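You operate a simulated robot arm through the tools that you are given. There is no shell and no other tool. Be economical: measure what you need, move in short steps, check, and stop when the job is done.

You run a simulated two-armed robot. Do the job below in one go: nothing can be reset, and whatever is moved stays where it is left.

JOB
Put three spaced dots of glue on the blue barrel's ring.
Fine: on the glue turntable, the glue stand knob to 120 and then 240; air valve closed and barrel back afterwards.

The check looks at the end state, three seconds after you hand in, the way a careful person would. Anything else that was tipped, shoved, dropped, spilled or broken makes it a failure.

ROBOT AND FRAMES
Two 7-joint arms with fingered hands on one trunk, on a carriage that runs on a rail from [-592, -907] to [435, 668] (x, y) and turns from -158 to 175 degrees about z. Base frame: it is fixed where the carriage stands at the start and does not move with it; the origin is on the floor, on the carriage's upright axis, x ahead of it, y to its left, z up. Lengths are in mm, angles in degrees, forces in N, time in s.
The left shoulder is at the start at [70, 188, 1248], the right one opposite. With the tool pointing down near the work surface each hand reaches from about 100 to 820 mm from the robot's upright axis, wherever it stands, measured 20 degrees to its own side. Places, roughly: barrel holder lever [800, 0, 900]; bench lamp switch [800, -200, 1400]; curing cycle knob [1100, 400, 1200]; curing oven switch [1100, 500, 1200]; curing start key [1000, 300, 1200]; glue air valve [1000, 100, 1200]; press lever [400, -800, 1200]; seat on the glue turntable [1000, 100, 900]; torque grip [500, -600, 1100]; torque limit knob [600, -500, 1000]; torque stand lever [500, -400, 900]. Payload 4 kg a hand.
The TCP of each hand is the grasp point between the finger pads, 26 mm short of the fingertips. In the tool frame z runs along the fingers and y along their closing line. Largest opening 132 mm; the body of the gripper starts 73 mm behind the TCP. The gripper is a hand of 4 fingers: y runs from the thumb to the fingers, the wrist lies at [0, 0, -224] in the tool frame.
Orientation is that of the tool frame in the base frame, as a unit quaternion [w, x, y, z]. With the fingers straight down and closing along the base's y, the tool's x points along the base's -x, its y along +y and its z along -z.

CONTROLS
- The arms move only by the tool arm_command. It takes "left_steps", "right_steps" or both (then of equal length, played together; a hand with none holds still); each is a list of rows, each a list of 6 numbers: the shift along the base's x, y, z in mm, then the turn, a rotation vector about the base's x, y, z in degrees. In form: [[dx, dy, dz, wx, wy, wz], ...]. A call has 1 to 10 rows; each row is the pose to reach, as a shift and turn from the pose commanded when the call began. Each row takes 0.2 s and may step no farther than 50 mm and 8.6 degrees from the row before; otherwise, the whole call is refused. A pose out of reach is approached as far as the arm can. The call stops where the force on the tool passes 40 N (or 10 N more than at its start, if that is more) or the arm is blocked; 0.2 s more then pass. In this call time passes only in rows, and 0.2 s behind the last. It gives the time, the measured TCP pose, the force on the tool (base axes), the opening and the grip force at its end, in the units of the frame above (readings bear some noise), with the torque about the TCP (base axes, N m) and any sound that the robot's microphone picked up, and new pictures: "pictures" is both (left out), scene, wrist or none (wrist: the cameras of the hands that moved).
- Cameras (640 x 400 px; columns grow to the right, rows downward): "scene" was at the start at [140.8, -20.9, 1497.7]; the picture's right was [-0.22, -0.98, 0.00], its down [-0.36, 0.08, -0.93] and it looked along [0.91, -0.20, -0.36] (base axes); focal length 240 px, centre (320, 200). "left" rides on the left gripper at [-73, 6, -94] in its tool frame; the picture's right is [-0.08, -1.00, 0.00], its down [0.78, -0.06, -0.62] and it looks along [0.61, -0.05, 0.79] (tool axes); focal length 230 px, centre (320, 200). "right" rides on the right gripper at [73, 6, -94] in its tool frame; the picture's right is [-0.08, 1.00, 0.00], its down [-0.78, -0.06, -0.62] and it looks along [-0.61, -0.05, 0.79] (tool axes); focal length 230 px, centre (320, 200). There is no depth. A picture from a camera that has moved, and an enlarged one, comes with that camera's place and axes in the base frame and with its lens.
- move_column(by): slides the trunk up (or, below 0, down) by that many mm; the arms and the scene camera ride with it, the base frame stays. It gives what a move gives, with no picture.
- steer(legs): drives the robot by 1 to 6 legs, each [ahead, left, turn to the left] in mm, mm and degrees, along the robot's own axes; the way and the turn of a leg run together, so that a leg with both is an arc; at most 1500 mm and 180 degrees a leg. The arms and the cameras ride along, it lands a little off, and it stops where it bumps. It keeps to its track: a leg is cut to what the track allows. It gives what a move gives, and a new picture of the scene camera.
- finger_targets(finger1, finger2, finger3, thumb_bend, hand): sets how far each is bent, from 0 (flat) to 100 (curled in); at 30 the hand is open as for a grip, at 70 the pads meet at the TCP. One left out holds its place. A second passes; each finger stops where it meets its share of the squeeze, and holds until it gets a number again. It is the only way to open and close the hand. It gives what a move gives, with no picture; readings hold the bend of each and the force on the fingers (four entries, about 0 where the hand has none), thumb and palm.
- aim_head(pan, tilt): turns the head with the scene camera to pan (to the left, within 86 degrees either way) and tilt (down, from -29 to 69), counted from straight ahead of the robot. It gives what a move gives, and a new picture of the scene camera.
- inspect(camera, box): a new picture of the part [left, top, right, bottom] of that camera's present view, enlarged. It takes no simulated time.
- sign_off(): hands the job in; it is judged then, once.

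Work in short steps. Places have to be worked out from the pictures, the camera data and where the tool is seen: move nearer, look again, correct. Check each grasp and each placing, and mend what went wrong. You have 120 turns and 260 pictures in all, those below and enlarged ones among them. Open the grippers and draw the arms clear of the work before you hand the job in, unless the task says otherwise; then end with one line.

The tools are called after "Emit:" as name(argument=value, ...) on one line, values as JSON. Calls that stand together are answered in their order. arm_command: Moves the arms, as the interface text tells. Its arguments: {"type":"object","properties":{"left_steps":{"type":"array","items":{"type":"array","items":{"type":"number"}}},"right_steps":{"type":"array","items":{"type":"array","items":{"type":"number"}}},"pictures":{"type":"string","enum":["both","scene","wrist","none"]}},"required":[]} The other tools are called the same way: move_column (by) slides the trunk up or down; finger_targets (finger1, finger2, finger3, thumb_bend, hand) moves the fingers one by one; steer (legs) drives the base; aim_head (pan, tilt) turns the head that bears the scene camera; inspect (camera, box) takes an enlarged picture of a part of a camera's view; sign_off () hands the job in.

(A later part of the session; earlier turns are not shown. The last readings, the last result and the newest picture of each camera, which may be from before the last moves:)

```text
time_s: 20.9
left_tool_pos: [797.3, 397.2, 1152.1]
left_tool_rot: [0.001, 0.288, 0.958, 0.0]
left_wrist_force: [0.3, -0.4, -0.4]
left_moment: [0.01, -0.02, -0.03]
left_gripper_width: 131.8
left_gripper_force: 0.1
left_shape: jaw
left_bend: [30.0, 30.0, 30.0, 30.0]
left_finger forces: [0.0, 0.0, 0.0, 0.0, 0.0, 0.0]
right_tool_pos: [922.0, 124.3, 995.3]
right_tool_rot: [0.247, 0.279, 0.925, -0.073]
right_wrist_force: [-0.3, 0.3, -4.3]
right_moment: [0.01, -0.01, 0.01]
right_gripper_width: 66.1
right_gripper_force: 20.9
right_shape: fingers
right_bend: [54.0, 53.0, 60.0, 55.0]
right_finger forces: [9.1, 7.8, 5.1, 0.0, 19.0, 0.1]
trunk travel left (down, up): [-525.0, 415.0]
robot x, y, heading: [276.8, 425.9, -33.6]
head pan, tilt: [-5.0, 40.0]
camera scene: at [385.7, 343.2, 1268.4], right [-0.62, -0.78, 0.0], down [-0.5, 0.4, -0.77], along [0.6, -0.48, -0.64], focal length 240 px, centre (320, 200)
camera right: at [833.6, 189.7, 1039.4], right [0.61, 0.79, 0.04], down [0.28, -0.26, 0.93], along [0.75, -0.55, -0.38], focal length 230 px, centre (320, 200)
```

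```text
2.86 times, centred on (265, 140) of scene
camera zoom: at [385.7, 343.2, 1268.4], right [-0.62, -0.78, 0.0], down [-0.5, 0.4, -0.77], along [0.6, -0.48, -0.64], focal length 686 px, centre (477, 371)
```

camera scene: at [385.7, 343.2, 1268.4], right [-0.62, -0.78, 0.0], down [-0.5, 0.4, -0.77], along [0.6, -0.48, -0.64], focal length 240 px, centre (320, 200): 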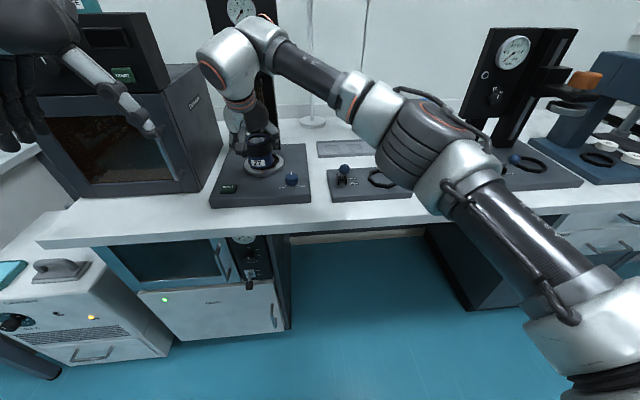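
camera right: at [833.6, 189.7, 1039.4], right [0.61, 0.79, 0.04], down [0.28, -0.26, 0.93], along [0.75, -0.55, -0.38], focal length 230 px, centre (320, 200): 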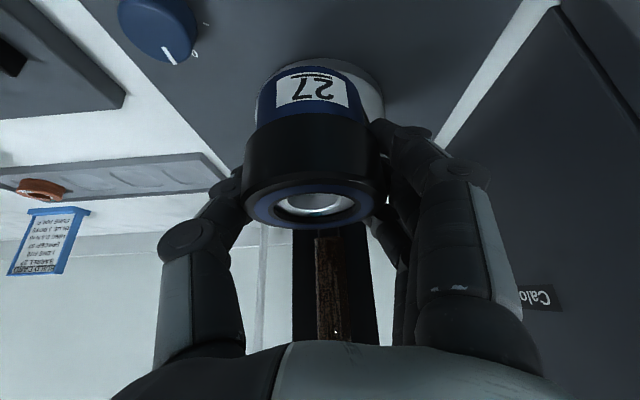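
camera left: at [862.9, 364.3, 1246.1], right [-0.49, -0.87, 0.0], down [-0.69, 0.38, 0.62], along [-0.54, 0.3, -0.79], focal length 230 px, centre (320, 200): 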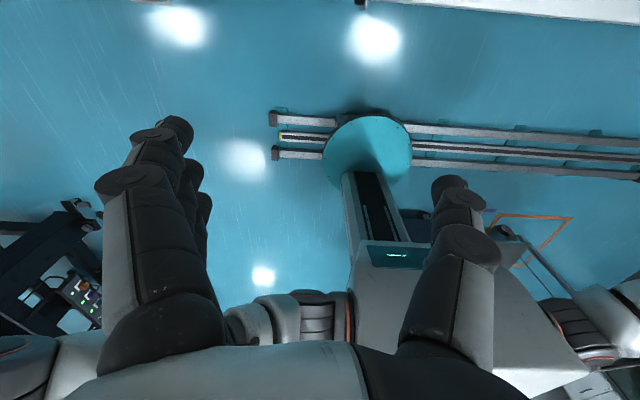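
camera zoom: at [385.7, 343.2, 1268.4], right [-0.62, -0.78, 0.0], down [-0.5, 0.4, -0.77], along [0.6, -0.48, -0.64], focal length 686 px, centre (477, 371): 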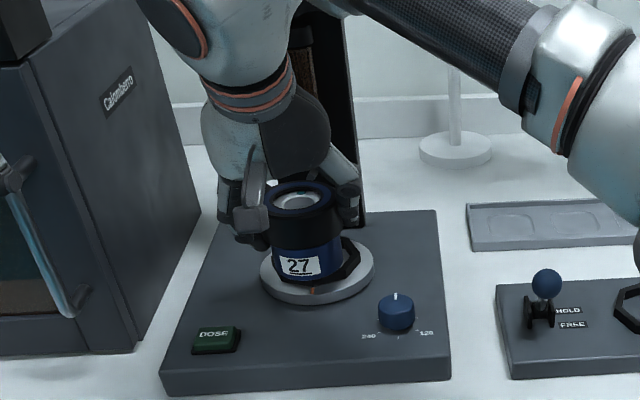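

Barrel hovers in front of the seat. To view seat/nozzle precisely and prepare for the valve, I pitch the left hand forward to horizontal (first 45°), checking.

Emit:
arm_command(left_steps=[[0, 0, 0, -4.13, -6.26, 0], [0, 0, 0, -8.26, -12.5, 0], [0, 0, 0, -12.4, -18.8, 0], [0, 0, 0, -16.5, -25, 0], [0, 0, 0, -20.6, -31.3, 0], [0, 0, 0, -24.8, -37.5, 0]], pictures="both")

```text
time_s: 22.2
left_tool_pos: [797.7, 398.3, 1153.0]
left_tool_rot: [0.367, 0.265, 0.885, -0.111]
left_wrist_force: [0.8, -0.6, 0.5]
left_moment: [-0.01, -0.01, 0.02]
left_gripper_width: 132.1
left_gripper_force: 0.1
left_shape: jaw
left_bend: [30.0, 30.0, 30.0, 30.0]
left_finger forces: [0.0, 0.0, 0.1, 0.1, 0.1, 0.0]
right_tool_pos: [921.6, 125.4, 995.1]
right_tool_rot: [0.247, 0.279, 0.925, -0.073]
right_wrist_force: [-0.2, 1.1, -1.7]
right_moment: [0.0, 0.0, 0.0]
right_gripper_width: 66.0
right_gripper_force: 20.0
right_shape: fingers
right_bend: [54.0, 53.0, 60.0, 55.0]
right_finger forces: [9.1, 7.8, 5.0, 0.0, 18.8, 0.0]
trunk travel left (down, up): [-525.0, 415.0]
robot x, y, heading: [275.5, 427.2, -33.4]
head pan, tilt: [-5.0, 40.0]
camera scene: at [386.0, 344.6, 1268.5], right [-0.62, -0.78, 0.0], down [-0.5, 0.4, -0.77], along [0.6, -0.48, -0.64], focal length 240 px, centre (320, 200)
camera left: at [789.8, 411.9, 1270.2], right [-0.5, -0.86, 0.06], down [-0.86, 0.5, -0.12], along [0.08, -0.11, -0.99], focal length 230 px, centre (320, 200)
```

scene: 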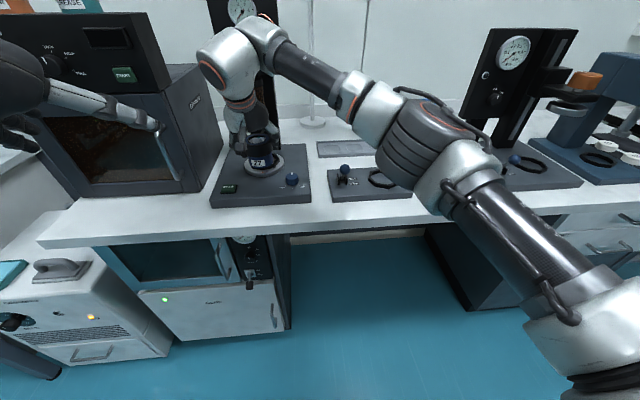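
left: 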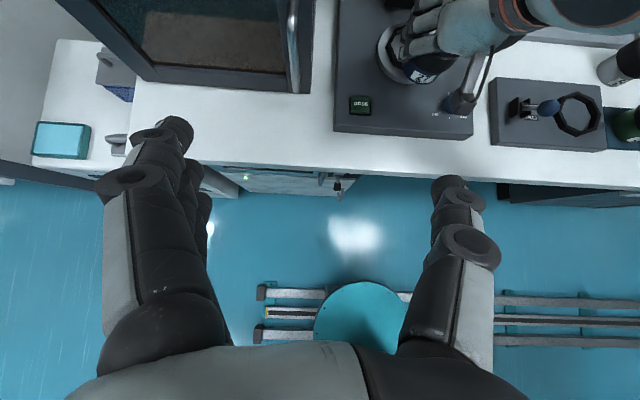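

Emit:
inspect(camera="left", box=[320, 0, 640, 200])

Emit:
inspect(camera="left", box=[340, 0, 500, 130])

```text
2.00 times, centred on (480, 100) of left
camera zoom: at [789.8, 411.9, 1270.2], right [-0.5, -0.86, 0.06], down [-0.86, 0.5, -0.12], along [0.08, -0.11, -0.99], focal length 460 px, centre (0, 400)
```

zoom: 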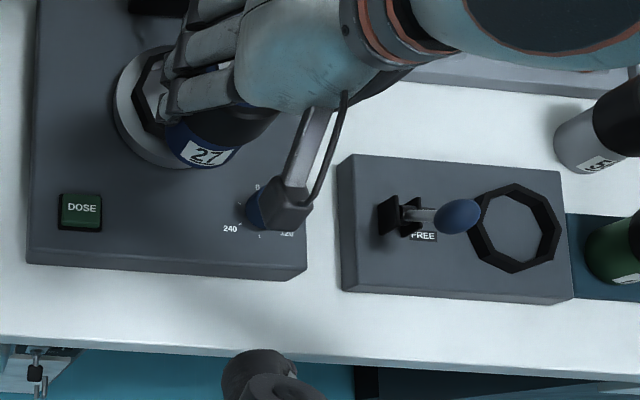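

```text
3.08 times, centred on (420, 65) of left
camera zoom: at [789.8, 411.9, 1270.2], right [-0.5, -0.86, 0.06], down [-0.86, 0.5, -0.12], along [0.08, -0.11, -0.99], focal length 708 px, centre (12, 615)
```

zoom: 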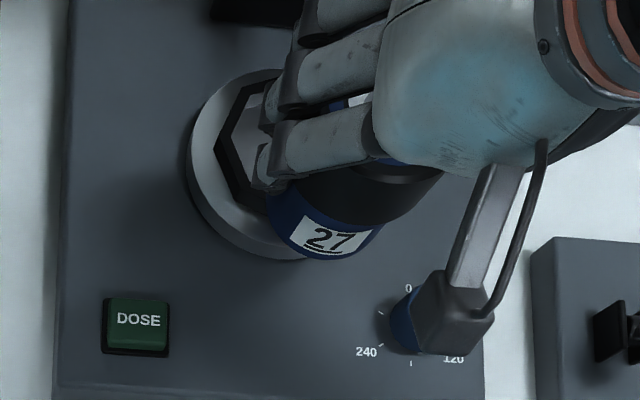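

Seat centre from the top view ≈(979,87), a pure forward move of ≈68 mm. I lower 30 mm and go 38 mm forward first, then check nozzle and nest clearances.

Emit:
arm_command(right_steps=[[0, 0, -15, 0, 0, 0], [0, 0, -30, 0, 0, 0], [16, -11, -30, 0, 0, 0], [32, -21, -30, 0, 0, 0]], pictures="both")

Emit:
inspect(camera="scene", box=[215, 90, 315, 200])

Emit:
inspect(camera="left", box=[340, 0, 500, 130])

```text
time_s: 23.2
left_tool_pos: [797.1, 398.8, 1154.3]
left_tool_rot: [0.367, 0.266, 0.884, -0.112]
left_wrist_force: [-0.1, 0.7, -0.2]
left_moment: [-0.01, -0.02, -0.04]
left_gripper_width: 131.7
left_gripper_force: 0.0
left_shape: jaw
left_bend: [30.0, 30.0, 30.0, 30.0]
left_finger forces: [0.0, 0.0, 0.0, 0.0, 0.0, 0.0]
right_tool_pos: [953.0, 105.5, 967.5]
right_tool_rot: [0.248, 0.278, 0.925, -0.074]
right_wrist_force: [-0.2, 3.4, 7.7]
right_moment: [0.46, -0.15, 0.01]
right_gripper_width: 65.8
right_gripper_force: 22.1
right_shape: fingers
right_bend: [55.0, 53.0, 60.0, 55.0]
right_finger forces: [9.7, 8.7, 5.9, 0.0, 19.1, 0.0]
trunk travel left (down, up): [-525.0, 415.0]
robot x, y, heading: [280.0, 428.2, -33.2]
head pan, tilt: [-5.0, 40.0]
camera scene: at [384.5, 345.8, 1268.8], right [-0.62, -0.78, 0.0], down [-0.5, 0.4, -0.77], along [0.6, -0.48, -0.64], focal length 240 px, centre (320, 200)
camera right: at [864.3, 170.8, 1012.1], right [0.6, 0.8, 0.04], down [0.27, -0.26, 0.93], along [0.75, -0.55, -0.37], focal length 230 px, centre (320, 200)
```

scene: 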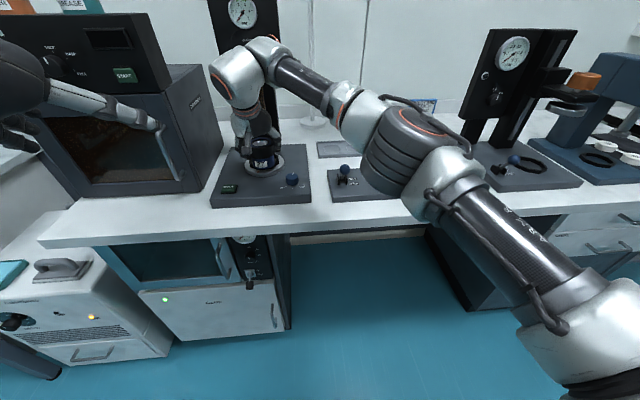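
right: 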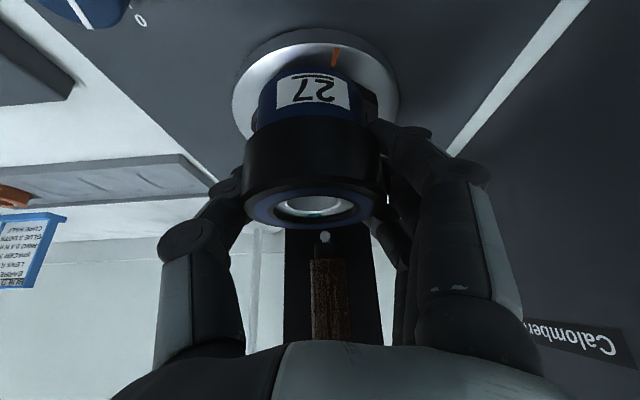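

```text
3.64 times, centred on (265, 145) of scene
camera zoom: at [384.5, 345.8, 1268.8], right [-0.62, -0.78, 0.0], down [-0.5, 0.4, -0.77], along [0.6, -0.48, -0.64], focal length 872 px, centre (520, 400)
```

zoom: 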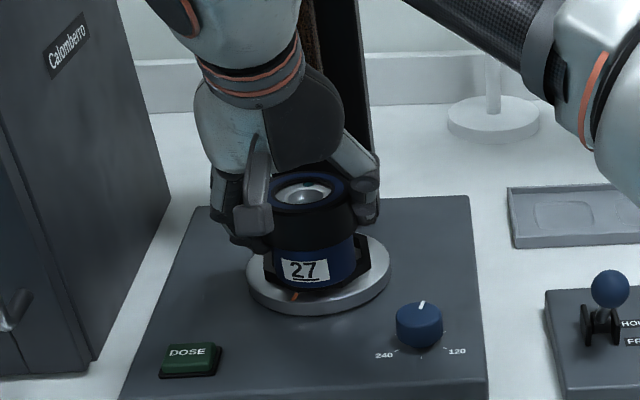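

```text
3.08 times, centred on (420, 65) of left
camera zoom: at [788.5, 412.9, 1270.8], right [-0.5, -0.86, 0.06], down [-0.86, 0.5, -0.12], along [0.08, -0.11, -0.99], focal length 708 px, centre (12, 615)
```

zoom: 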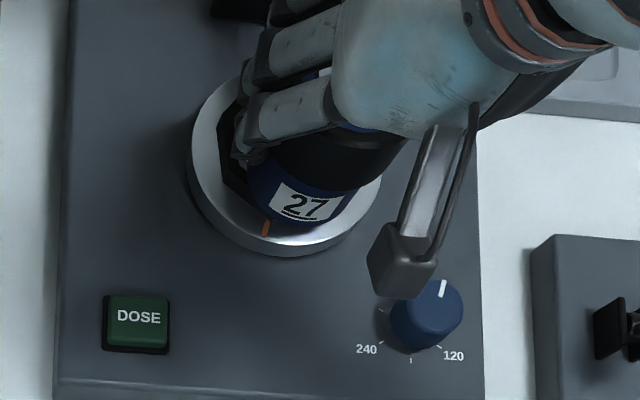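

The bottom is touching the nest rim (≈11 N), so nest top ≈902 and barrel top ≈971 – nearly nozzle height (973, from the wrist view). I'll raise slightly, advance a little, then pitch the barrel 6° rear-down so it slips under the nozzle into the nest.

Emit:
arm_command(right_steps=[[0, 0, 6, 0, 0, 0], [10, -6.6, 6, 0, 0, 0], [13, -8.5, 5, 1.65, 2.5, 0], [15.7, -10.3, 3, 3.3, 5, 0]], pictures="both")

Emit:
inspect(camera="right", box=[220, 0, 420, 270])

Emit:
inspect(camera="left", box=[340, 0, 500, 130])

```text
time_s: 24.2
left_tool_pos: [797.3, 401.4, 1152.9]
left_tool_rot: [0.367, 0.265, 0.885, -0.112]
left_wrist_force: [1.2, -0.3, 0.0]
left_moment: [0.02, -0.02, -0.02]
left_gripper_width: 131.9
left_gripper_force: 0.1
left_shape: jaw
left_bend: [30.0, 30.0, 30.0, 30.0]
left_finger forces: [0.1, 0.0, 0.1, 0.0, 0.0, 0.0]
right_tool_pos: [962.8, 90.8, 965.4]
right_tool_rot: [0.203, 0.278, 0.937, -0.062]
right_wrist_force: [11.3, 9.7, 17.2]
right_moment: [0.17, -0.31, 0.08]
right_gripper_width: 65.0
right_gripper_force: 21.3
right_shape: fingers
right_bend: [54.0, 52.0, 60.0, 56.0]
right_finger forces: [10.5, 10.6, 7.6, 0.0, 13.4, 0.0]
right hand out of reach, approached as far as the arm can: row 4
trunk travel left (down, up): [-525.0, 415.0]
robot x, y, heading: [278.6, 423.3, -33.4]
head pan, tilt: [-5.0, 40.0]
camera scene: at [385.9, 348.1, 1269.1], right [-0.62, -0.78, 0.0], down [-0.5, 0.4, -0.77], along [0.6, -0.48, -0.64], focal length 240 px, centre (320, 200)
camera right: at [878.9, 154.5, 1021.5], right [0.6, 0.8, 0.03], down [0.35, -0.3, 0.89], along [0.72, -0.52, -0.46], focal length 230 px, centre (320, 200)
```

scene: 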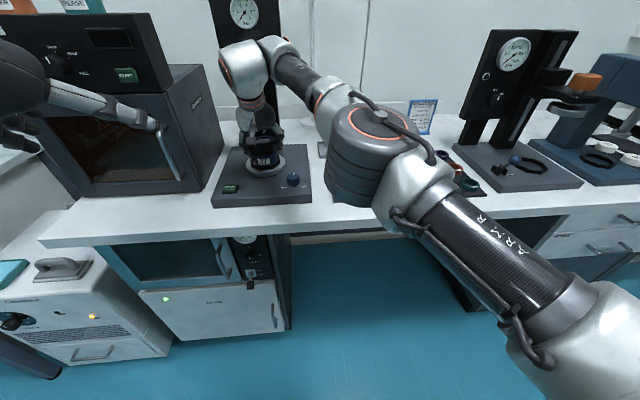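
right: 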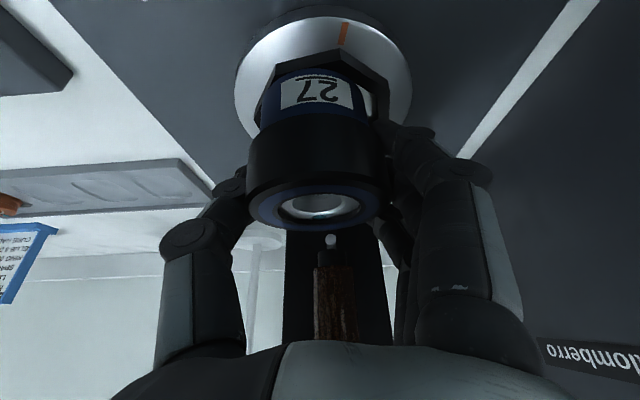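

```text
1.48 times, centred on (320, 135) of right
camera zoom: at [878.9, 154.5, 1021.5], right [0.6, 0.8, 0.03], down [0.35, -0.3, 0.89], along [0.72, -0.52, -0.46], focal length 341 px, centre (320, 296)
```

zoom: 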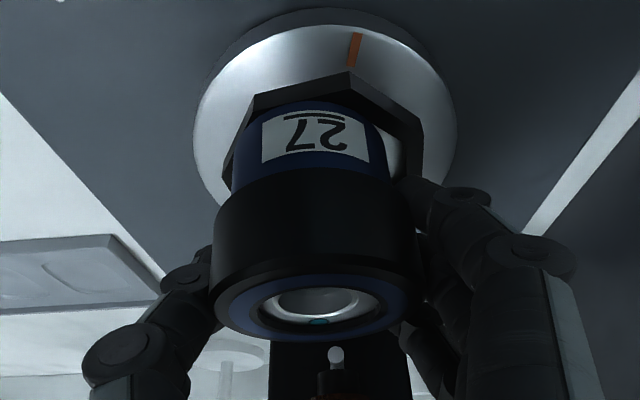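

```text
3.08 times, centred on (420, 65) of left
camera zoom: at [789.8, 415.7, 1270.5], right [-0.5, -0.86, 0.06], down [-0.86, 0.49, -0.12], along [0.07, -0.11, -0.99], focal length 708 px, centre (12, 615)
```

zoom: 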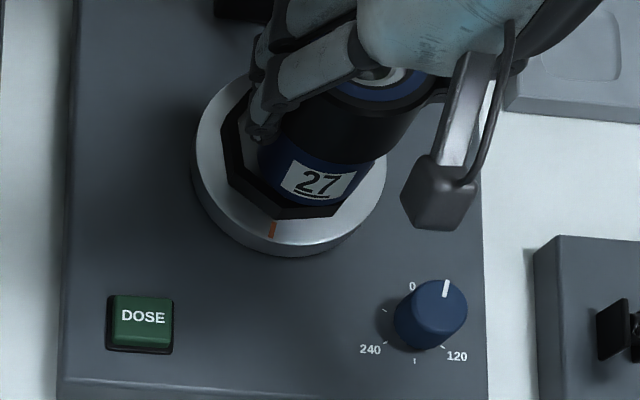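

The arm is near its reach limit and the barrel is ≈5 mm right of the nest. I back out, lift, shift the hand right 150 mm and will then move the base left 150 mm for better reach.

Emit:
arm_command(right_steps=[[-3, 2, 4, 0, 0, 0], [-16, 10, 8, -1.65, -2.5, 0], [-40, 26, 12, -3.3, -5, 0], [-50, 33, 45, -3.3, -5, 0], [-66, 8, 50, -3.3, -5, 0], [-88, -25, 50, -3.3, -5, 0], [-110, -58, 50, -3.3, -5, 0], [-133, -92, 50, -3.3, -5, 0]], pictures="scene")

```text
time_s: 26.1
left_tool_pos: [797.1, 396.4, 1151.4]
left_tool_rot: [0.367, 0.266, 0.885, -0.109]
left_wrist_force: [1.0, -0.1, 0.4]
left_moment: [0.02, -0.04, 0.0]
left_gripper_width: 131.8
left_gripper_force: 0.0
left_shape: jaw
left_bend: [30.0, 30.0, 30.0, 30.0]
left_finger forces: [0.0, 0.0, 0.1, 0.0, 0.0, 0.0]
right_tool_pos: [828.4, -7.8, 1013.6]
right_tool_rot: [0.247, 0.279, 0.925, -0.072]
right_wrist_force: [0.2, -0.1, -2.3]
right_moment: [0.0, -0.01, 0.03]
right_gripper_width: 65.1
right_gripper_force: 21.0
right_shape: fingers
right_bend: [55.0, 53.0, 60.0, 55.0]
right_finger forces: [9.0, 7.8, 5.8, 0.0, 18.8, 0.1]
trunk travel left (down, up): [-525.0, 415.0]
robot x, y, heading: [278.3, 427.5, -33.7]
head pan, tilt: [-5.0, 40.0]
camera scene: at [384.8, 342.4, 1268.5], right [-0.62, -0.78, 0.0], down [-0.5, 0.4, -0.77], along [0.6, -0.48, -0.64], focal length 240 px, centre (320, 200)
```

scene: 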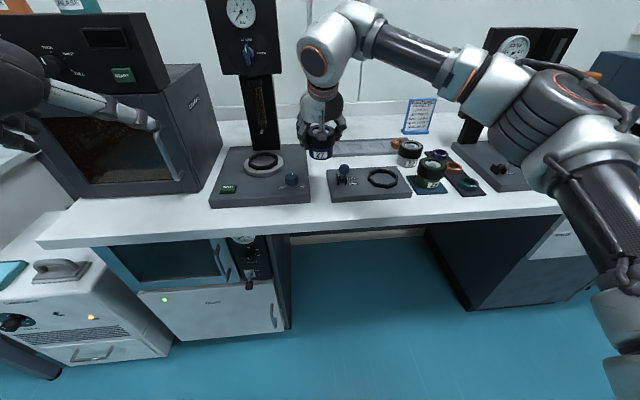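

Emit:
steer(legs=[[0, 150, 0]])

Emit:
inspect(camera="left", box=[320, 0, 640, 200])

Emit:
inspect(camera="right", box=[220, 0, 640, 270])

```text
time_s: 27.4
left_tool_pos: [879.2, 522.2, 1151.6]
left_tool_rot: [0.366, 0.266, 0.885, -0.111]
left_wrist_force: [0.3, -0.1, -0.4]
left_moment: [-0.02, 0.02, 0.0]
left_gripper_width: 131.7
left_gripper_force: 0.1
left_shape: jaw
left_bend: [30.0, 30.0, 30.0, 30.0]
left_finger forces: [0.0, 0.1, 0.0, 0.1, 0.1, 0.1]
right_tool_pos: [910.2, 118.7, 1013.5]
right_tool_rot: [0.247, 0.28, 0.925, -0.074]
right_wrist_force: [-0.6, 0.8, -3.4]
right_moment: [0.01, -0.03, -0.03]
right_gripper_width: 65.2
right_gripper_force: 20.7
right_shape: fingers
right_bend: [55.0, 53.0, 60.0, 55.0]
right_finger forces: [8.8, 8.0, 5.9, 0.0, 18.8, 0.0]
trunk travel left (down, up): [-525.0, 415.0]
robot x, y, heading: [362.4, 551.1, -33.5]
head pan, tilt: [-5.0, 40.0]
camera scene: at [468.0, 469.7, 1268.5], right [-0.62, -0.78, 0.0], down [-0.5, 0.4, -0.77], along [0.6, -0.48, -0.64], focal length 240 px, centre (320, 200)
```

scene: 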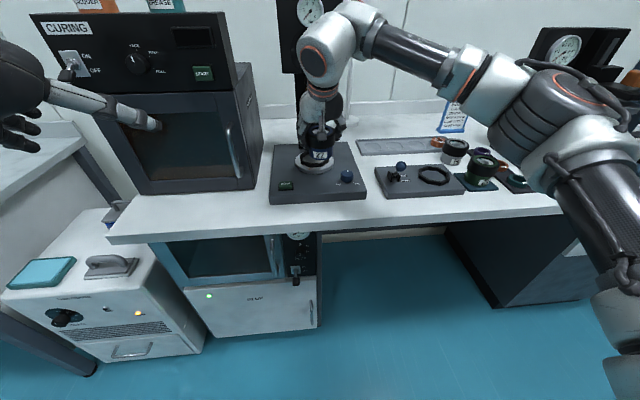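

```text
2.00 times, centred on (480, 100) of left
camera zoom: at [872.0, 536.2, 1270.0], right [-0.51, -0.86, 0.06], down [-0.86, 0.5, -0.12], along [0.07, -0.11, -0.99], focal length 460 px, centre (0, 400)
```

zoom: 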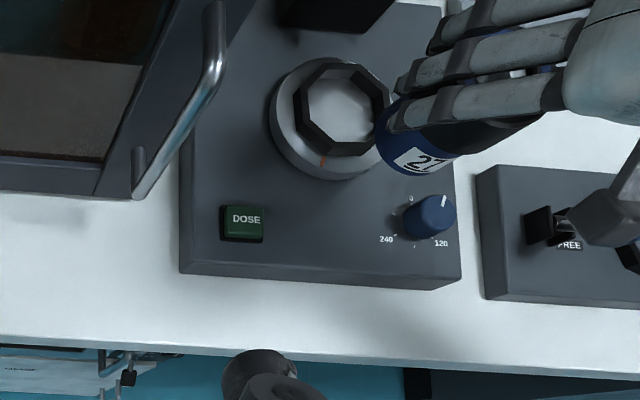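

```text
1.48 times, centred on (430, 135) of right
camera zoom: at [822.7, 185.2, 1057.9], right [0.61, 0.79, 0.04], down [0.28, -0.26, 0.93], along [0.75, -0.55, -0.38], focal length 341 px, centre (157, 296)
```

zoom: 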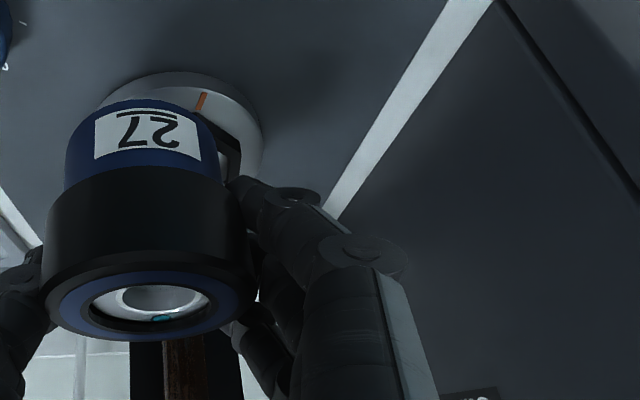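

Good view of the open nest: centre ≈(977,86.5). Reapproach upright to 22 mm short of centre, just above the nest.

Emit:
arm_command(right_steps=[[0, 0, -20, 0, 0, 0], [3, 5, -36, 0, 0, 0], [25, -8, -40, 0, 0, 0], [48.5, -20, -41, 0, 0, 0]], pictures="wrist")

Emit:
inspect(camera="left", box=[400, 0, 560, 110])

Emit:
inspect(camera="right", box=[220, 0, 420, 270])

```text
time_s: 28.4
left_tool_pos: [882.6, 522.5, 1152.1]
left_tool_rot: [0.366, 0.267, 0.885, -0.111]
left_wrist_force: [-0.7, 0.0, 0.0]
left_moment: [-0.01, 0.03, -0.01]
left_gripper_width: 131.9
left_gripper_force: 0.0
left_shape: jaw
left_bend: [30.0, 30.0, 30.0, 30.0]
left_finger forces: [0.0, 0.0, 0.0, 0.0, 0.0, 0.0]
right_tool_pos: [961.0, 98.5, 972.1]
right_tool_rot: [0.247, 0.279, 0.925, -0.075]
right_wrist_force: [-0.2, -0.2, -2.9]
right_moment: [0.01, 0.01, 0.04]
right_gripper_width: 65.0
right_gripper_force: 20.7
right_shape: fingers
right_bend: [55.0, 53.0, 60.0, 55.0]
right_finger forces: [8.8, 7.9, 5.8, 0.1, 18.6, 0.0]
trunk travel left (down, up): [-525.0, 415.0]
robot x, y, heading: [358.8, 548.1, -33.6]
head pan, tilt: [-5.0, 40.0]
camera right: at [871.9, 164.6, 1016.5], right [0.61, 0.79, 0.04], down [0.28, -0.26, 0.93], along [0.74, -0.55, -0.38], focal length 230 px, centre (320, 200)
```

right: 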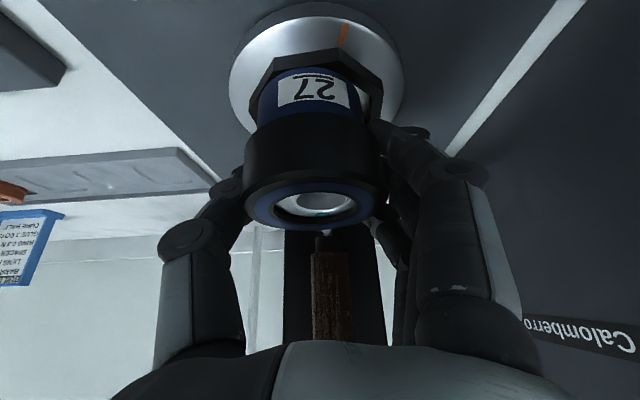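

```text
3.64 times, centred on (480, 55) of left
camera zoom: at [872.7, 536.6, 1269.7], right [-0.51, -0.86, 0.06], down [-0.86, 0.5, -0.12], along [0.07, -0.11, -0.99], focal length 837 px, centre (-262, 727)
```

zoom: 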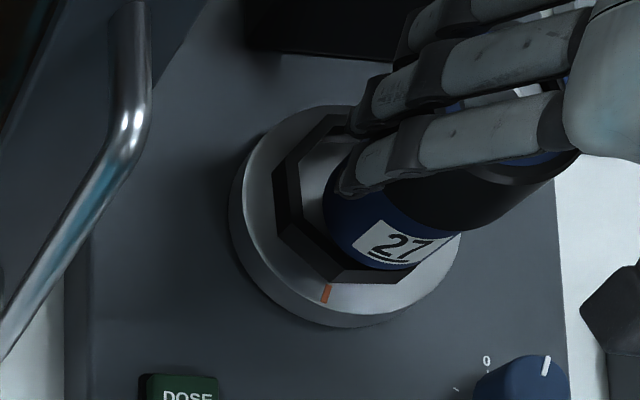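

```text
1.48 times, centred on (320, 135) of right
camera zoom: at [871.9, 164.6, 1016.5], right [0.61, 0.79, 0.04], down [0.28, -0.26, 0.93], along [0.74, -0.55, -0.38], focal length 341 px, centre (320, 296)
```

zoom: 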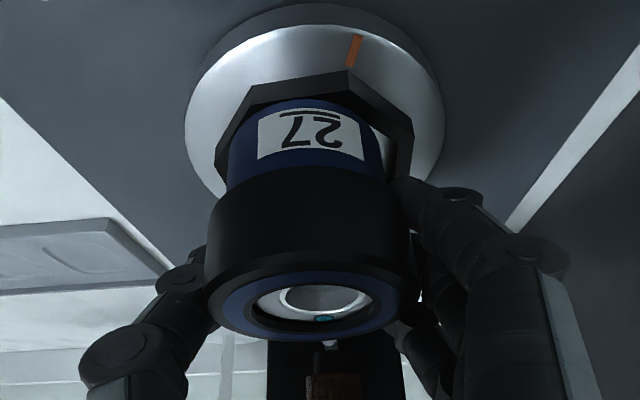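

Well aligned apart from ≈4 mm too far right. Now pitch 6° rear-down and slip forward under the nozzle, correcting left 4 mm.

Emit:
arm_command(right_steps=[[4, 0, 0, 1.65, 2.5, 0], [7.9, -0.4, -2.5, 3.3, 5, 0], [15.4, -5.4, -5, 3.3, 5, 0], [20.4, -8.7, -6, 3.3, 5, 0], [23.7, -10.9, -7, 3.3, 5, 0]], pictures="wrist")

Emit:
inspect(camera="right", box=[220, 0, 420, 270])

Emit:
inspect(camera="left", box=[400, 0, 560, 110])

```text
time_s: 29.6
left_tool_pos: [879.1, 523.9, 1153.0]
left_tool_rot: [0.367, 0.265, 0.885, -0.11]
left_wrist_force: [-0.3, -0.1, -0.4]
left_moment: [-0.01, -0.01, 0.0]
left_gripper_width: 131.9
left_gripper_force: 0.1
left_shape: jaw
left_bend: [30.0, 30.0, 30.0, 30.0]
left_finger forces: [0.1, 0.1, 0.0, 0.0, 0.0, 0.0]
right_tool_pos: [982.2, 89.3, 965.6]
right_tool_rot: [0.198, 0.283, 0.937, -0.059]
right_wrist_force: [-4.6, 3.6, -1.9]
right_moment: [0.14, 0.17, -0.02]
right_gripper_width: 64.8
right_gripper_force: 20.7
right_shape: fingers
right_bend: [55.0, 53.0, 60.0, 55.0]
right_finger forces: [9.5, 7.5, 6.0, 0.1, 18.0, 0.1]
trunk travel left (down, up): [-525.0, 415.0]
robot x, y, heading: [361.3, 551.7, -33.6]
head pan, tilt: [-5.0, 40.0]
camera right: at [898.7, 152.4, 1022.1], right [0.61, 0.79, 0.03], down [0.36, -0.31, 0.88], along [0.71, -0.53, -0.47], focal length 230 px, centre (320, 200)
```

right: 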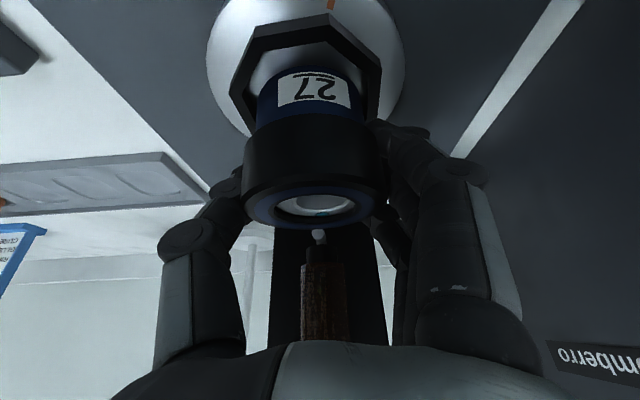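

```text
1.48 times, centred on (320, 135) of right
camera zoom: at [898.7, 152.4, 1022.1], right [0.61, 0.79, 0.03], down [0.36, -0.31, 0.88], along [0.71, -0.53, -0.47], focal length 341 px, centre (320, 296)
```

zoom: 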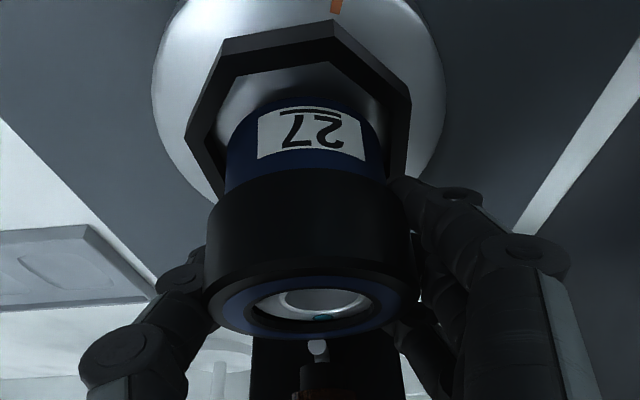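

```text
3.64 times, centred on (480, 55) of left
camera zoom: at [871.0, 537.2, 1270.5], right [-0.51, -0.86, 0.06], down [-0.86, 0.5, -0.12], along [0.08, -0.11, -0.99], focal length 837 px, centre (-262, 727)
```

zoom: 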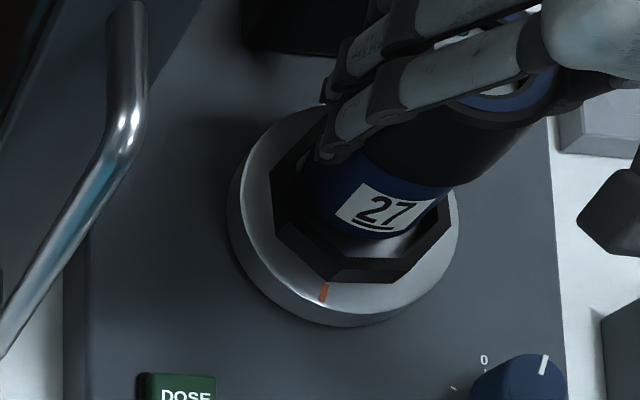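

The barrel is inside the nest, touching the rear wall lightly (≈6 N). Back off 4 mm, straighten and lower.

Emit:
arm_command(right_steps=[[-3.3, 2.2, -1, 0, 0, 0], [-6.2, 4.1, -3, -1.65, -2.5, 0], [-9, 6, -5, -3.3, -5, 0], [-9, 6, -7, -3.3, -5, 0]], pictures="wrist")

Emit:
inspect(camera="left", box=[400, 0, 560, 110])

Emit:
inspect(camera="scene", box=[260, 90, 380, 210])

```text
time_s: 30.6
left_tool_pos: [880.1, 522.9, 1152.3]
left_tool_rot: [0.367, 0.266, 0.885, -0.11]
left_wrist_force: [-0.6, -1.2, 0.6]
left_moment: [-0.03, 0.01, 0.01]
left_gripper_width: 131.9
left_gripper_force: 0.1
left_shape: jaw
left_bend: [30.0, 30.0, 30.0, 30.0]
left_finger forces: [0.0, 0.1, 0.0, 0.0, 0.0, 0.0]
right_tool_pos: [974.0, 94.2, 958.4]
right_tool_rot: [0.248, 0.278, 0.925, -0.073]
right_wrist_force: [0.8, -0.8, 1.0]
right_moment: [0.03, 0.04, -0.04]
right_gripper_width: 64.5
right_gripper_force: 20.3
right_shape: fingers
right_bend: [55.0, 53.0, 60.0, 55.0]
right_finger forces: [8.0, 7.9, 5.9, 0.0, 19.0, 0.0]
trunk travel left (down, up): [-525.0, 415.0]
robot x, y, heading: [357.6, 552.0, -33.4]
head pan, tilt: [-5.0, 40.0]
camera right: at [885.6, 160.9, 1003.7], right [0.61, 0.79, 0.04], down [0.27, -0.26, 0.93], along [0.75, -0.55, -0.37], focal length 230 px, centre (320, 200)
```

right: 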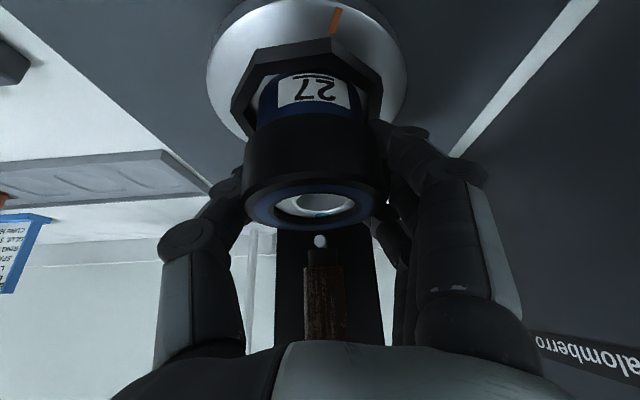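

```text
3.64 times, centred on (480, 55) of left
camera zoom: at [871.6, 536.6, 1270.3], right [-0.51, -0.86, 0.06], down [-0.86, 0.5, -0.12], along [0.07, -0.11, -0.99], focal length 837 px, centre (-262, 727)
```

zoom: 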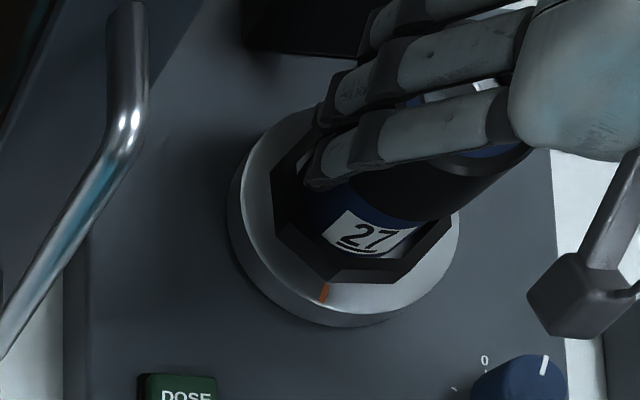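

```text
3.33 times, centred on (320, 150) of scene
camera zoom: at [467.7, 470.1, 1268.6], right [-0.62, -0.78, 0.0], down [-0.5, 0.4, -0.77], along [0.6, -0.48, -0.64], focal length 800 px, centre (320, 367)
```

zoom: 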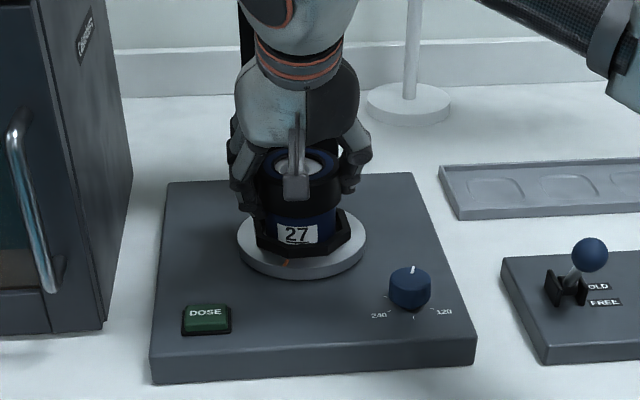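

In the nest, TCP at 958. Lower a few more mm until the floor is felt.

Emit:
arm_command(right_steps=[[0, 0, -1, 0, 0, 0], [0, 0, -2, 0, 0, 0], [0, 0, -3, 0, 0, 0]], pictures="none")

```text
time_s: 31.4
left_tool_pos: [879.0, 523.0, 1152.6]
left_tool_rot: [0.367, 0.266, 0.885, -0.11]
left_wrist_force: [0.3, -0.4, 0.1]
left_moment: [0.04, 0.02, -0.01]
left_gripper_width: 132.0
left_gripper_force: 0.1
left_shape: jaw
left_bend: [30.0, 30.0, 30.0, 30.0]
left_finger forces: [0.0, 0.0, 0.0, 0.0, 0.0, 0.0]
right_tool_pos: [973.0, 95.2, 958.9]
right_tool_rot: [0.249, 0.279, 0.925, -0.074]
right_wrist_force: [1.1, -2.8, 10.5]
right_moment: [0.22, -0.12, 0.02]
right_gripper_width: 64.0
right_gripper_force: 20.8
right_shape: fingers
right_bend: [56.0, 53.0, 60.0, 55.0]
right_finger forces: [7.3, 7.7, 6.5, 0.0, 20.2, 0.0]
trunk travel left (down, up): [-525.0, 415.0]
robot x, y, heading: [356.1, 548.2, -33.8]
head pan, tilt: [-5.0, 40.0]
```

Floor felt at TCP z≈958. I check nozzle position relative to the blue ring closely before releasing.

Emit:
inspect(camera="right", box=[240, 170, 400, 270])

Emit:
inspect(camera="right", box=[180, 0, 440, 160])

Emit:
inspect(camera="scene", box=[280, 130, 350, 185])

```text
4.00 times, centred on (320, 220) of right
camera zoom: at [884.9, 160.9, 1001.9], right [0.61, 0.79, 0.04], down [0.27, -0.26, 0.93], along [0.75, -0.55, -0.37], focal length 920 px, centre (320, 120)
```

zoom: 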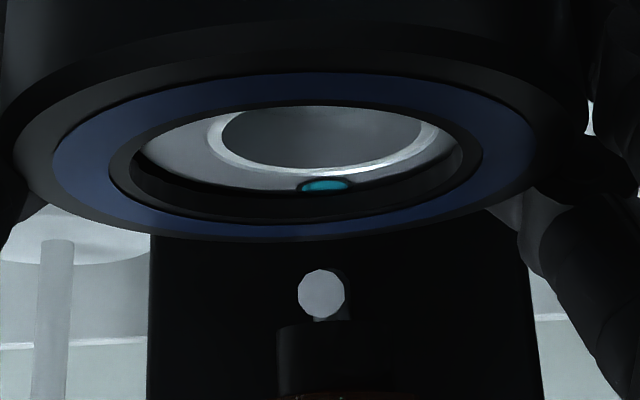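

```text
2.46 times, centred on (310, 80) of right
camera zoom: at [884.9, 160.9, 1001.9], right [0.61, 0.79, 0.04], down [0.27, -0.26, 0.93], along [0.75, -0.55, -0.37], focal length 566 px, centre (345, 495)
```

zoom: 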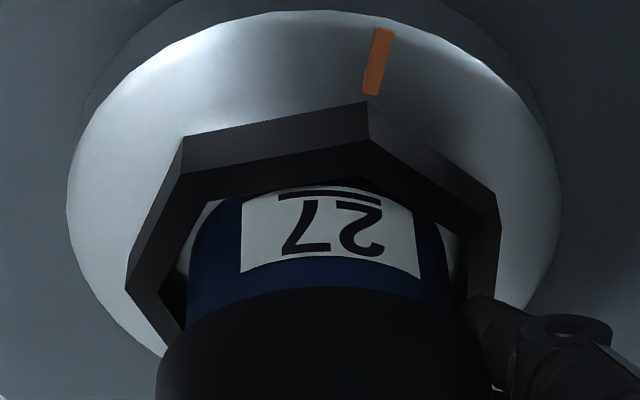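

```text
7.27 times, centred on (315, 158) of scene
camera zoom: at [466.5, 470.6, 1268.8], right [-0.62, -0.78, 0.0], down [-0.5, 0.4, -0.77], along [0.6, -0.48, -0.64], focal length 1745 px, centre (356, 509)
```

zoom: 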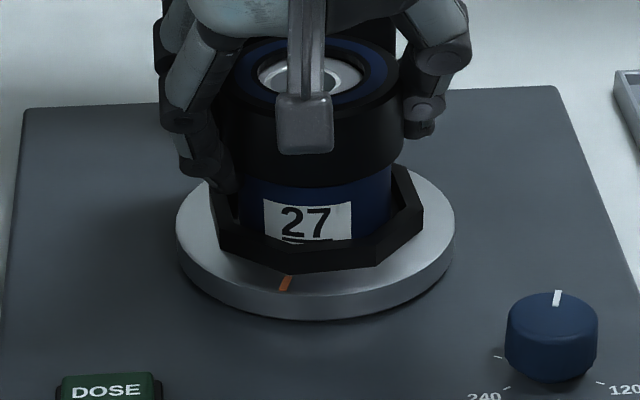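

The nozzle is angled down toward the ring's rear; barrel sits centred in the nest. Release by opening to the pre-grasp width.

Emit:
finger_targets(hand="right", finger1=40, finger2=40, finger3=40, thumb_bend=40)

Emit:
inspect(camera="right", box=[0, 0, 640, 400])

Emit:
inspect(camera="scene", box=[280, 120, 350, 185])

```text
time_s: 32.4
left_tool_pos: [880.4, 523.8, 1152.1]
left_tool_rot: [0.366, 0.267, 0.885, -0.11]
left_wrist_force: [0.4, 0.0, -0.4]
left_moment: [0.01, -0.02, -0.01]
left_gripper_width: 131.9
left_gripper_force: 0.1
left_shape: jaw
left_bend: [30.0, 30.0, 30.0, 30.0]
left_finger forces: [0.0, 0.0, 0.0, 0.0, 0.0, 0.0]
right_tool_pos: [974.9, 95.1, 955.3]
right_tool_rot: [0.249, 0.279, 0.924, -0.074]
right_wrist_force: [-0.4, -0.1, 0.2]
right_moment: [-0.01, 0.02, -0.04]
right_gripper_width: 103.1
right_gripper_force: 0.0
right_shape: fingers
right_bend: [40.0, 40.0, 40.0, 40.0]
right_finger forces: [0.0, 0.0, 0.1, 0.1, 0.0, 0.1]
trunk travel left (down, up): [-525.0, 415.0]
robot x, y, heading: [361.2, 550.3, -33.6]
head pan, tilt: [-5.0, 40.0]
```

```text
1.00 times, centred on (320, 200) of right (not enlarged: the box is as wide or as high as the picture)
camera zoom: at [885.6, 160.8, 1000.4], right [0.61, 0.79, 0.04], down [0.28, -0.26, 0.93], along [0.75, -0.55, -0.38], focal length 230 px, centre (320, 200)
```

zoom: 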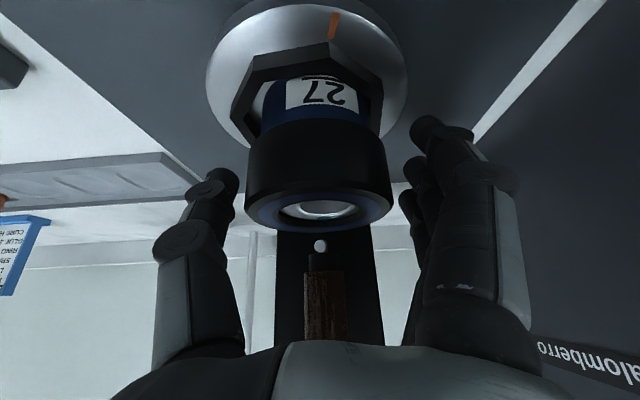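

```text
6.15 times, centred on (315, 152) of scene
camera zoom: at [467.6, 470.2, 1268.5], right [-0.62, -0.78, 0.0], down [-0.5, 0.4, -0.77], along [0.6, -0.48, -0.64], focal length 1476 px, centre (351, 492)
```

zoom: 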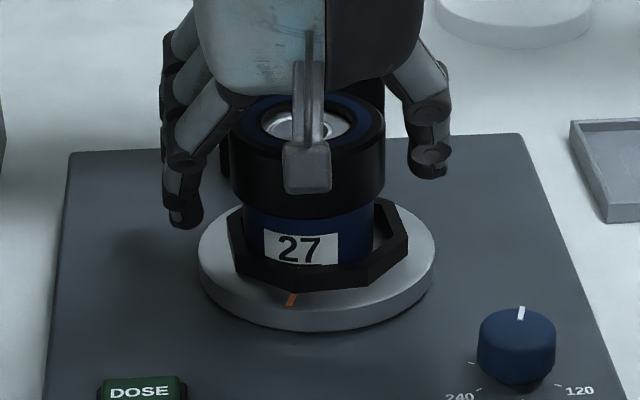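

Released cleanly. Retreat the right hand back/up along the finger axis, then off to the right.

Emit:
arm_command(right_steps=[[-12.5, 8.3, 26, 0, 0, 0], [-25, 16.5, 52, 0, 0, 0], [-37.5, 25, 78, 0, 0, 0], [-50, 33, 104, 0, 0, 0], [-80, 15, 110, 0, 0, 0], [-110, -15, 110, 0, 0, 0], [-140, -50, 110, 0, 0, 0], [-170, -85, 110, 0, 0, 0], [-195, -120, 110, 0, 0, 0]], pictures="scene")

Emit:
inspect(camera="scene", box=[250, 0, 410, 210])

Emit:
inspect(camera="left", box=[400, 0, 560, 110])

```text
time_s: 34.4
left_tool_pos: [879.8, 521.7, 1152.9]
left_tool_rot: [0.367, 0.267, 0.884, -0.11]
left_wrist_force: [0.0, -0.2, -0.1]
left_moment: [0.0, 0.0, 0.05]
left_gripper_width: 131.7
left_gripper_force: 0.1
left_shape: jaw
left_bend: [30.0, 30.0, 30.0, 30.0]
left_finger forces: [0.1, 0.1, 0.0, 0.0, 0.1, 0.0]
right_tool_pos: [776.7, -25.6, 1064.5]
right_tool_rot: [0.247, 0.279, 0.925, -0.074]
right_wrist_force: [-0.6, -0.7, -0.1]
right_moment: [0.03, -0.01, 0.01]
right_gripper_width: 103.4
right_gripper_force: 0.1
right_shape: fingers
right_bend: [40.0, 40.0, 40.0, 40.0]
right_finger forces: [0.0, 0.0, 0.0, 0.0, 0.1, 0.0]
trunk travel left (down, up): [-525.0, 415.0]
robot x, y, heading: [358.0, 551.0, -33.4]
head pan, tilt: [-5.0, 40.0]
camera scene: at [466.8, 469.0, 1268.5], right [-0.62, -0.78, 0.0], down [-0.5, 0.4, -0.77], along [0.6, -0.48, -0.64], focal length 240 px, centre (320, 200)
```

scene: 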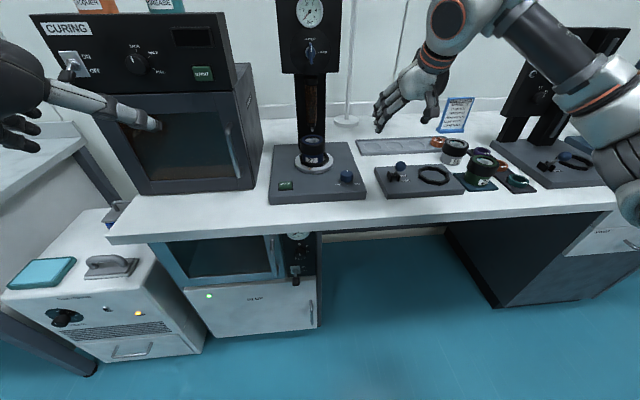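

```text
1.90 times, centred on (330, 105) of scene
camera zoom: at [466.8, 469.0, 1268.5], right [-0.62, -0.78, 0.0], down [-0.5, 0.4, -0.77], along [0.6, -0.48, -0.64], focal length 457 px, centre (301, 381)
```

zoom: 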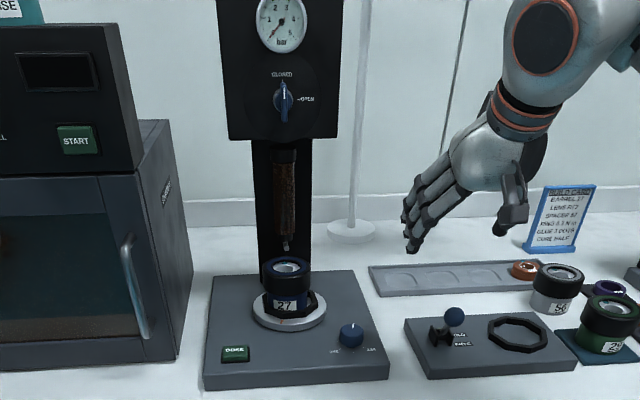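

```text
3.64 times, centred on (480, 55) of left
camera zoom: at [870.8, 535.6, 1270.6], right [-0.51, -0.86, 0.05], down [-0.86, 0.5, -0.12], along [0.08, -0.11, -0.99], focal length 837 px, centre (-262, 727)
```

zoom: 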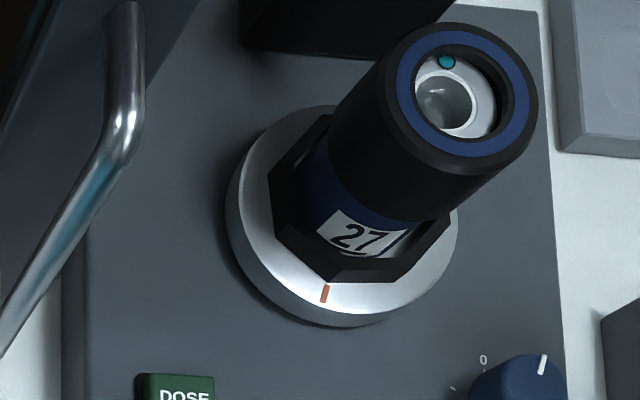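

Barrel stands in the nest. Now the left hand pitches to fully horizontal and moves in front of the air valve (≈(1009,67,1166)), staying ~110 mm short.

Emit:
arm_command(left_steps=[[0, -15, 2, -4.13, -6.26, 0], [0, -40, 4, -8.26, -12.5, 0], [-5, -80, 8, -12.4, -18.8, 0], [-10, -120, 10, -16.5, -25, 0], [-15, -160, 12, -20.6, -31.3, 0], [-20, -200, 14, -24.8, -37.5, 0]], pictures="both")

```text
time_s: 35.8
left_tool_pos: [860.4, 320.2, 1167.0]
left_tool_rot: [0.677, 0.205, 0.677, -0.204]
left_wrist_force: [-0.2, -0.5, 0.4]
left_moment: [0.03, 0.0, 0.01]
left_gripper_width: 131.7
left_gripper_force: 0.1
left_shape: jaw
left_bend: [30.0, 30.0, 30.0, 30.0]
left_finger forces: [0.0, 0.1, 0.0, 0.1, 0.0, 0.0]
right_tool_pos: [778.2, -25.9, 1063.4]
right_tool_rot: [0.248, 0.279, 0.925, -0.073]
right_wrist_force: [0.3, 0.3, -0.1]
right_moment: [0.01, -0.01, 0.01]
right_gripper_width: 103.1
right_gripper_force: 0.0
right_shape: fingers
right_bend: [40.0, 40.0, 40.0, 40.0]
right_finger forces: [0.0, 0.0, 0.0, 0.0, 0.0, 0.0]
trunk travel left (down, up): [-525.0, 415.0]
robot x, y, heading: [355.4, 551.2, -33.5]
head pan, tilt: [-5.0, 40.0]
camera scene: at [467.5, 468.4, 1268.4], right [-0.62, -0.78, 0.0], down [-0.5, 0.4, -0.77], along [0.6, -0.48, -0.64], focal length 240 px, centre (320, 200)
camera left: at [785.4, 377.3, 1239.5], right [-0.55, -0.83, 0.08], down [-0.55, 0.29, -0.79], along [0.63, -0.47, -0.61], focal length 230 px, centre (320, 200)
```

scene: 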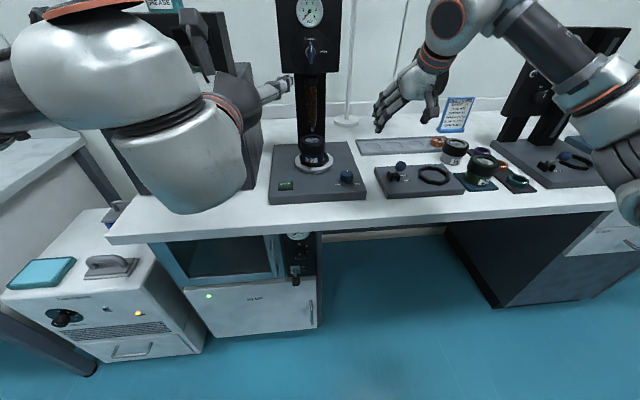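
left: 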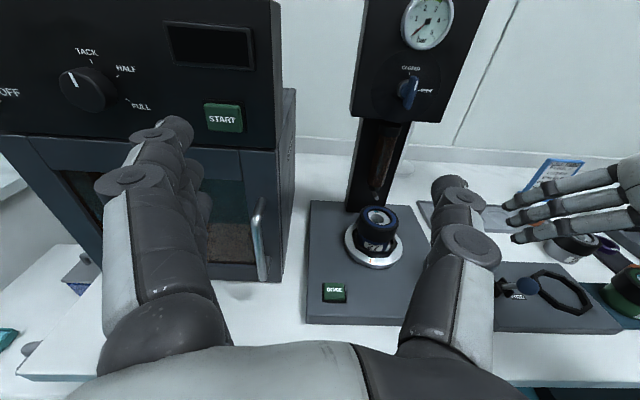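

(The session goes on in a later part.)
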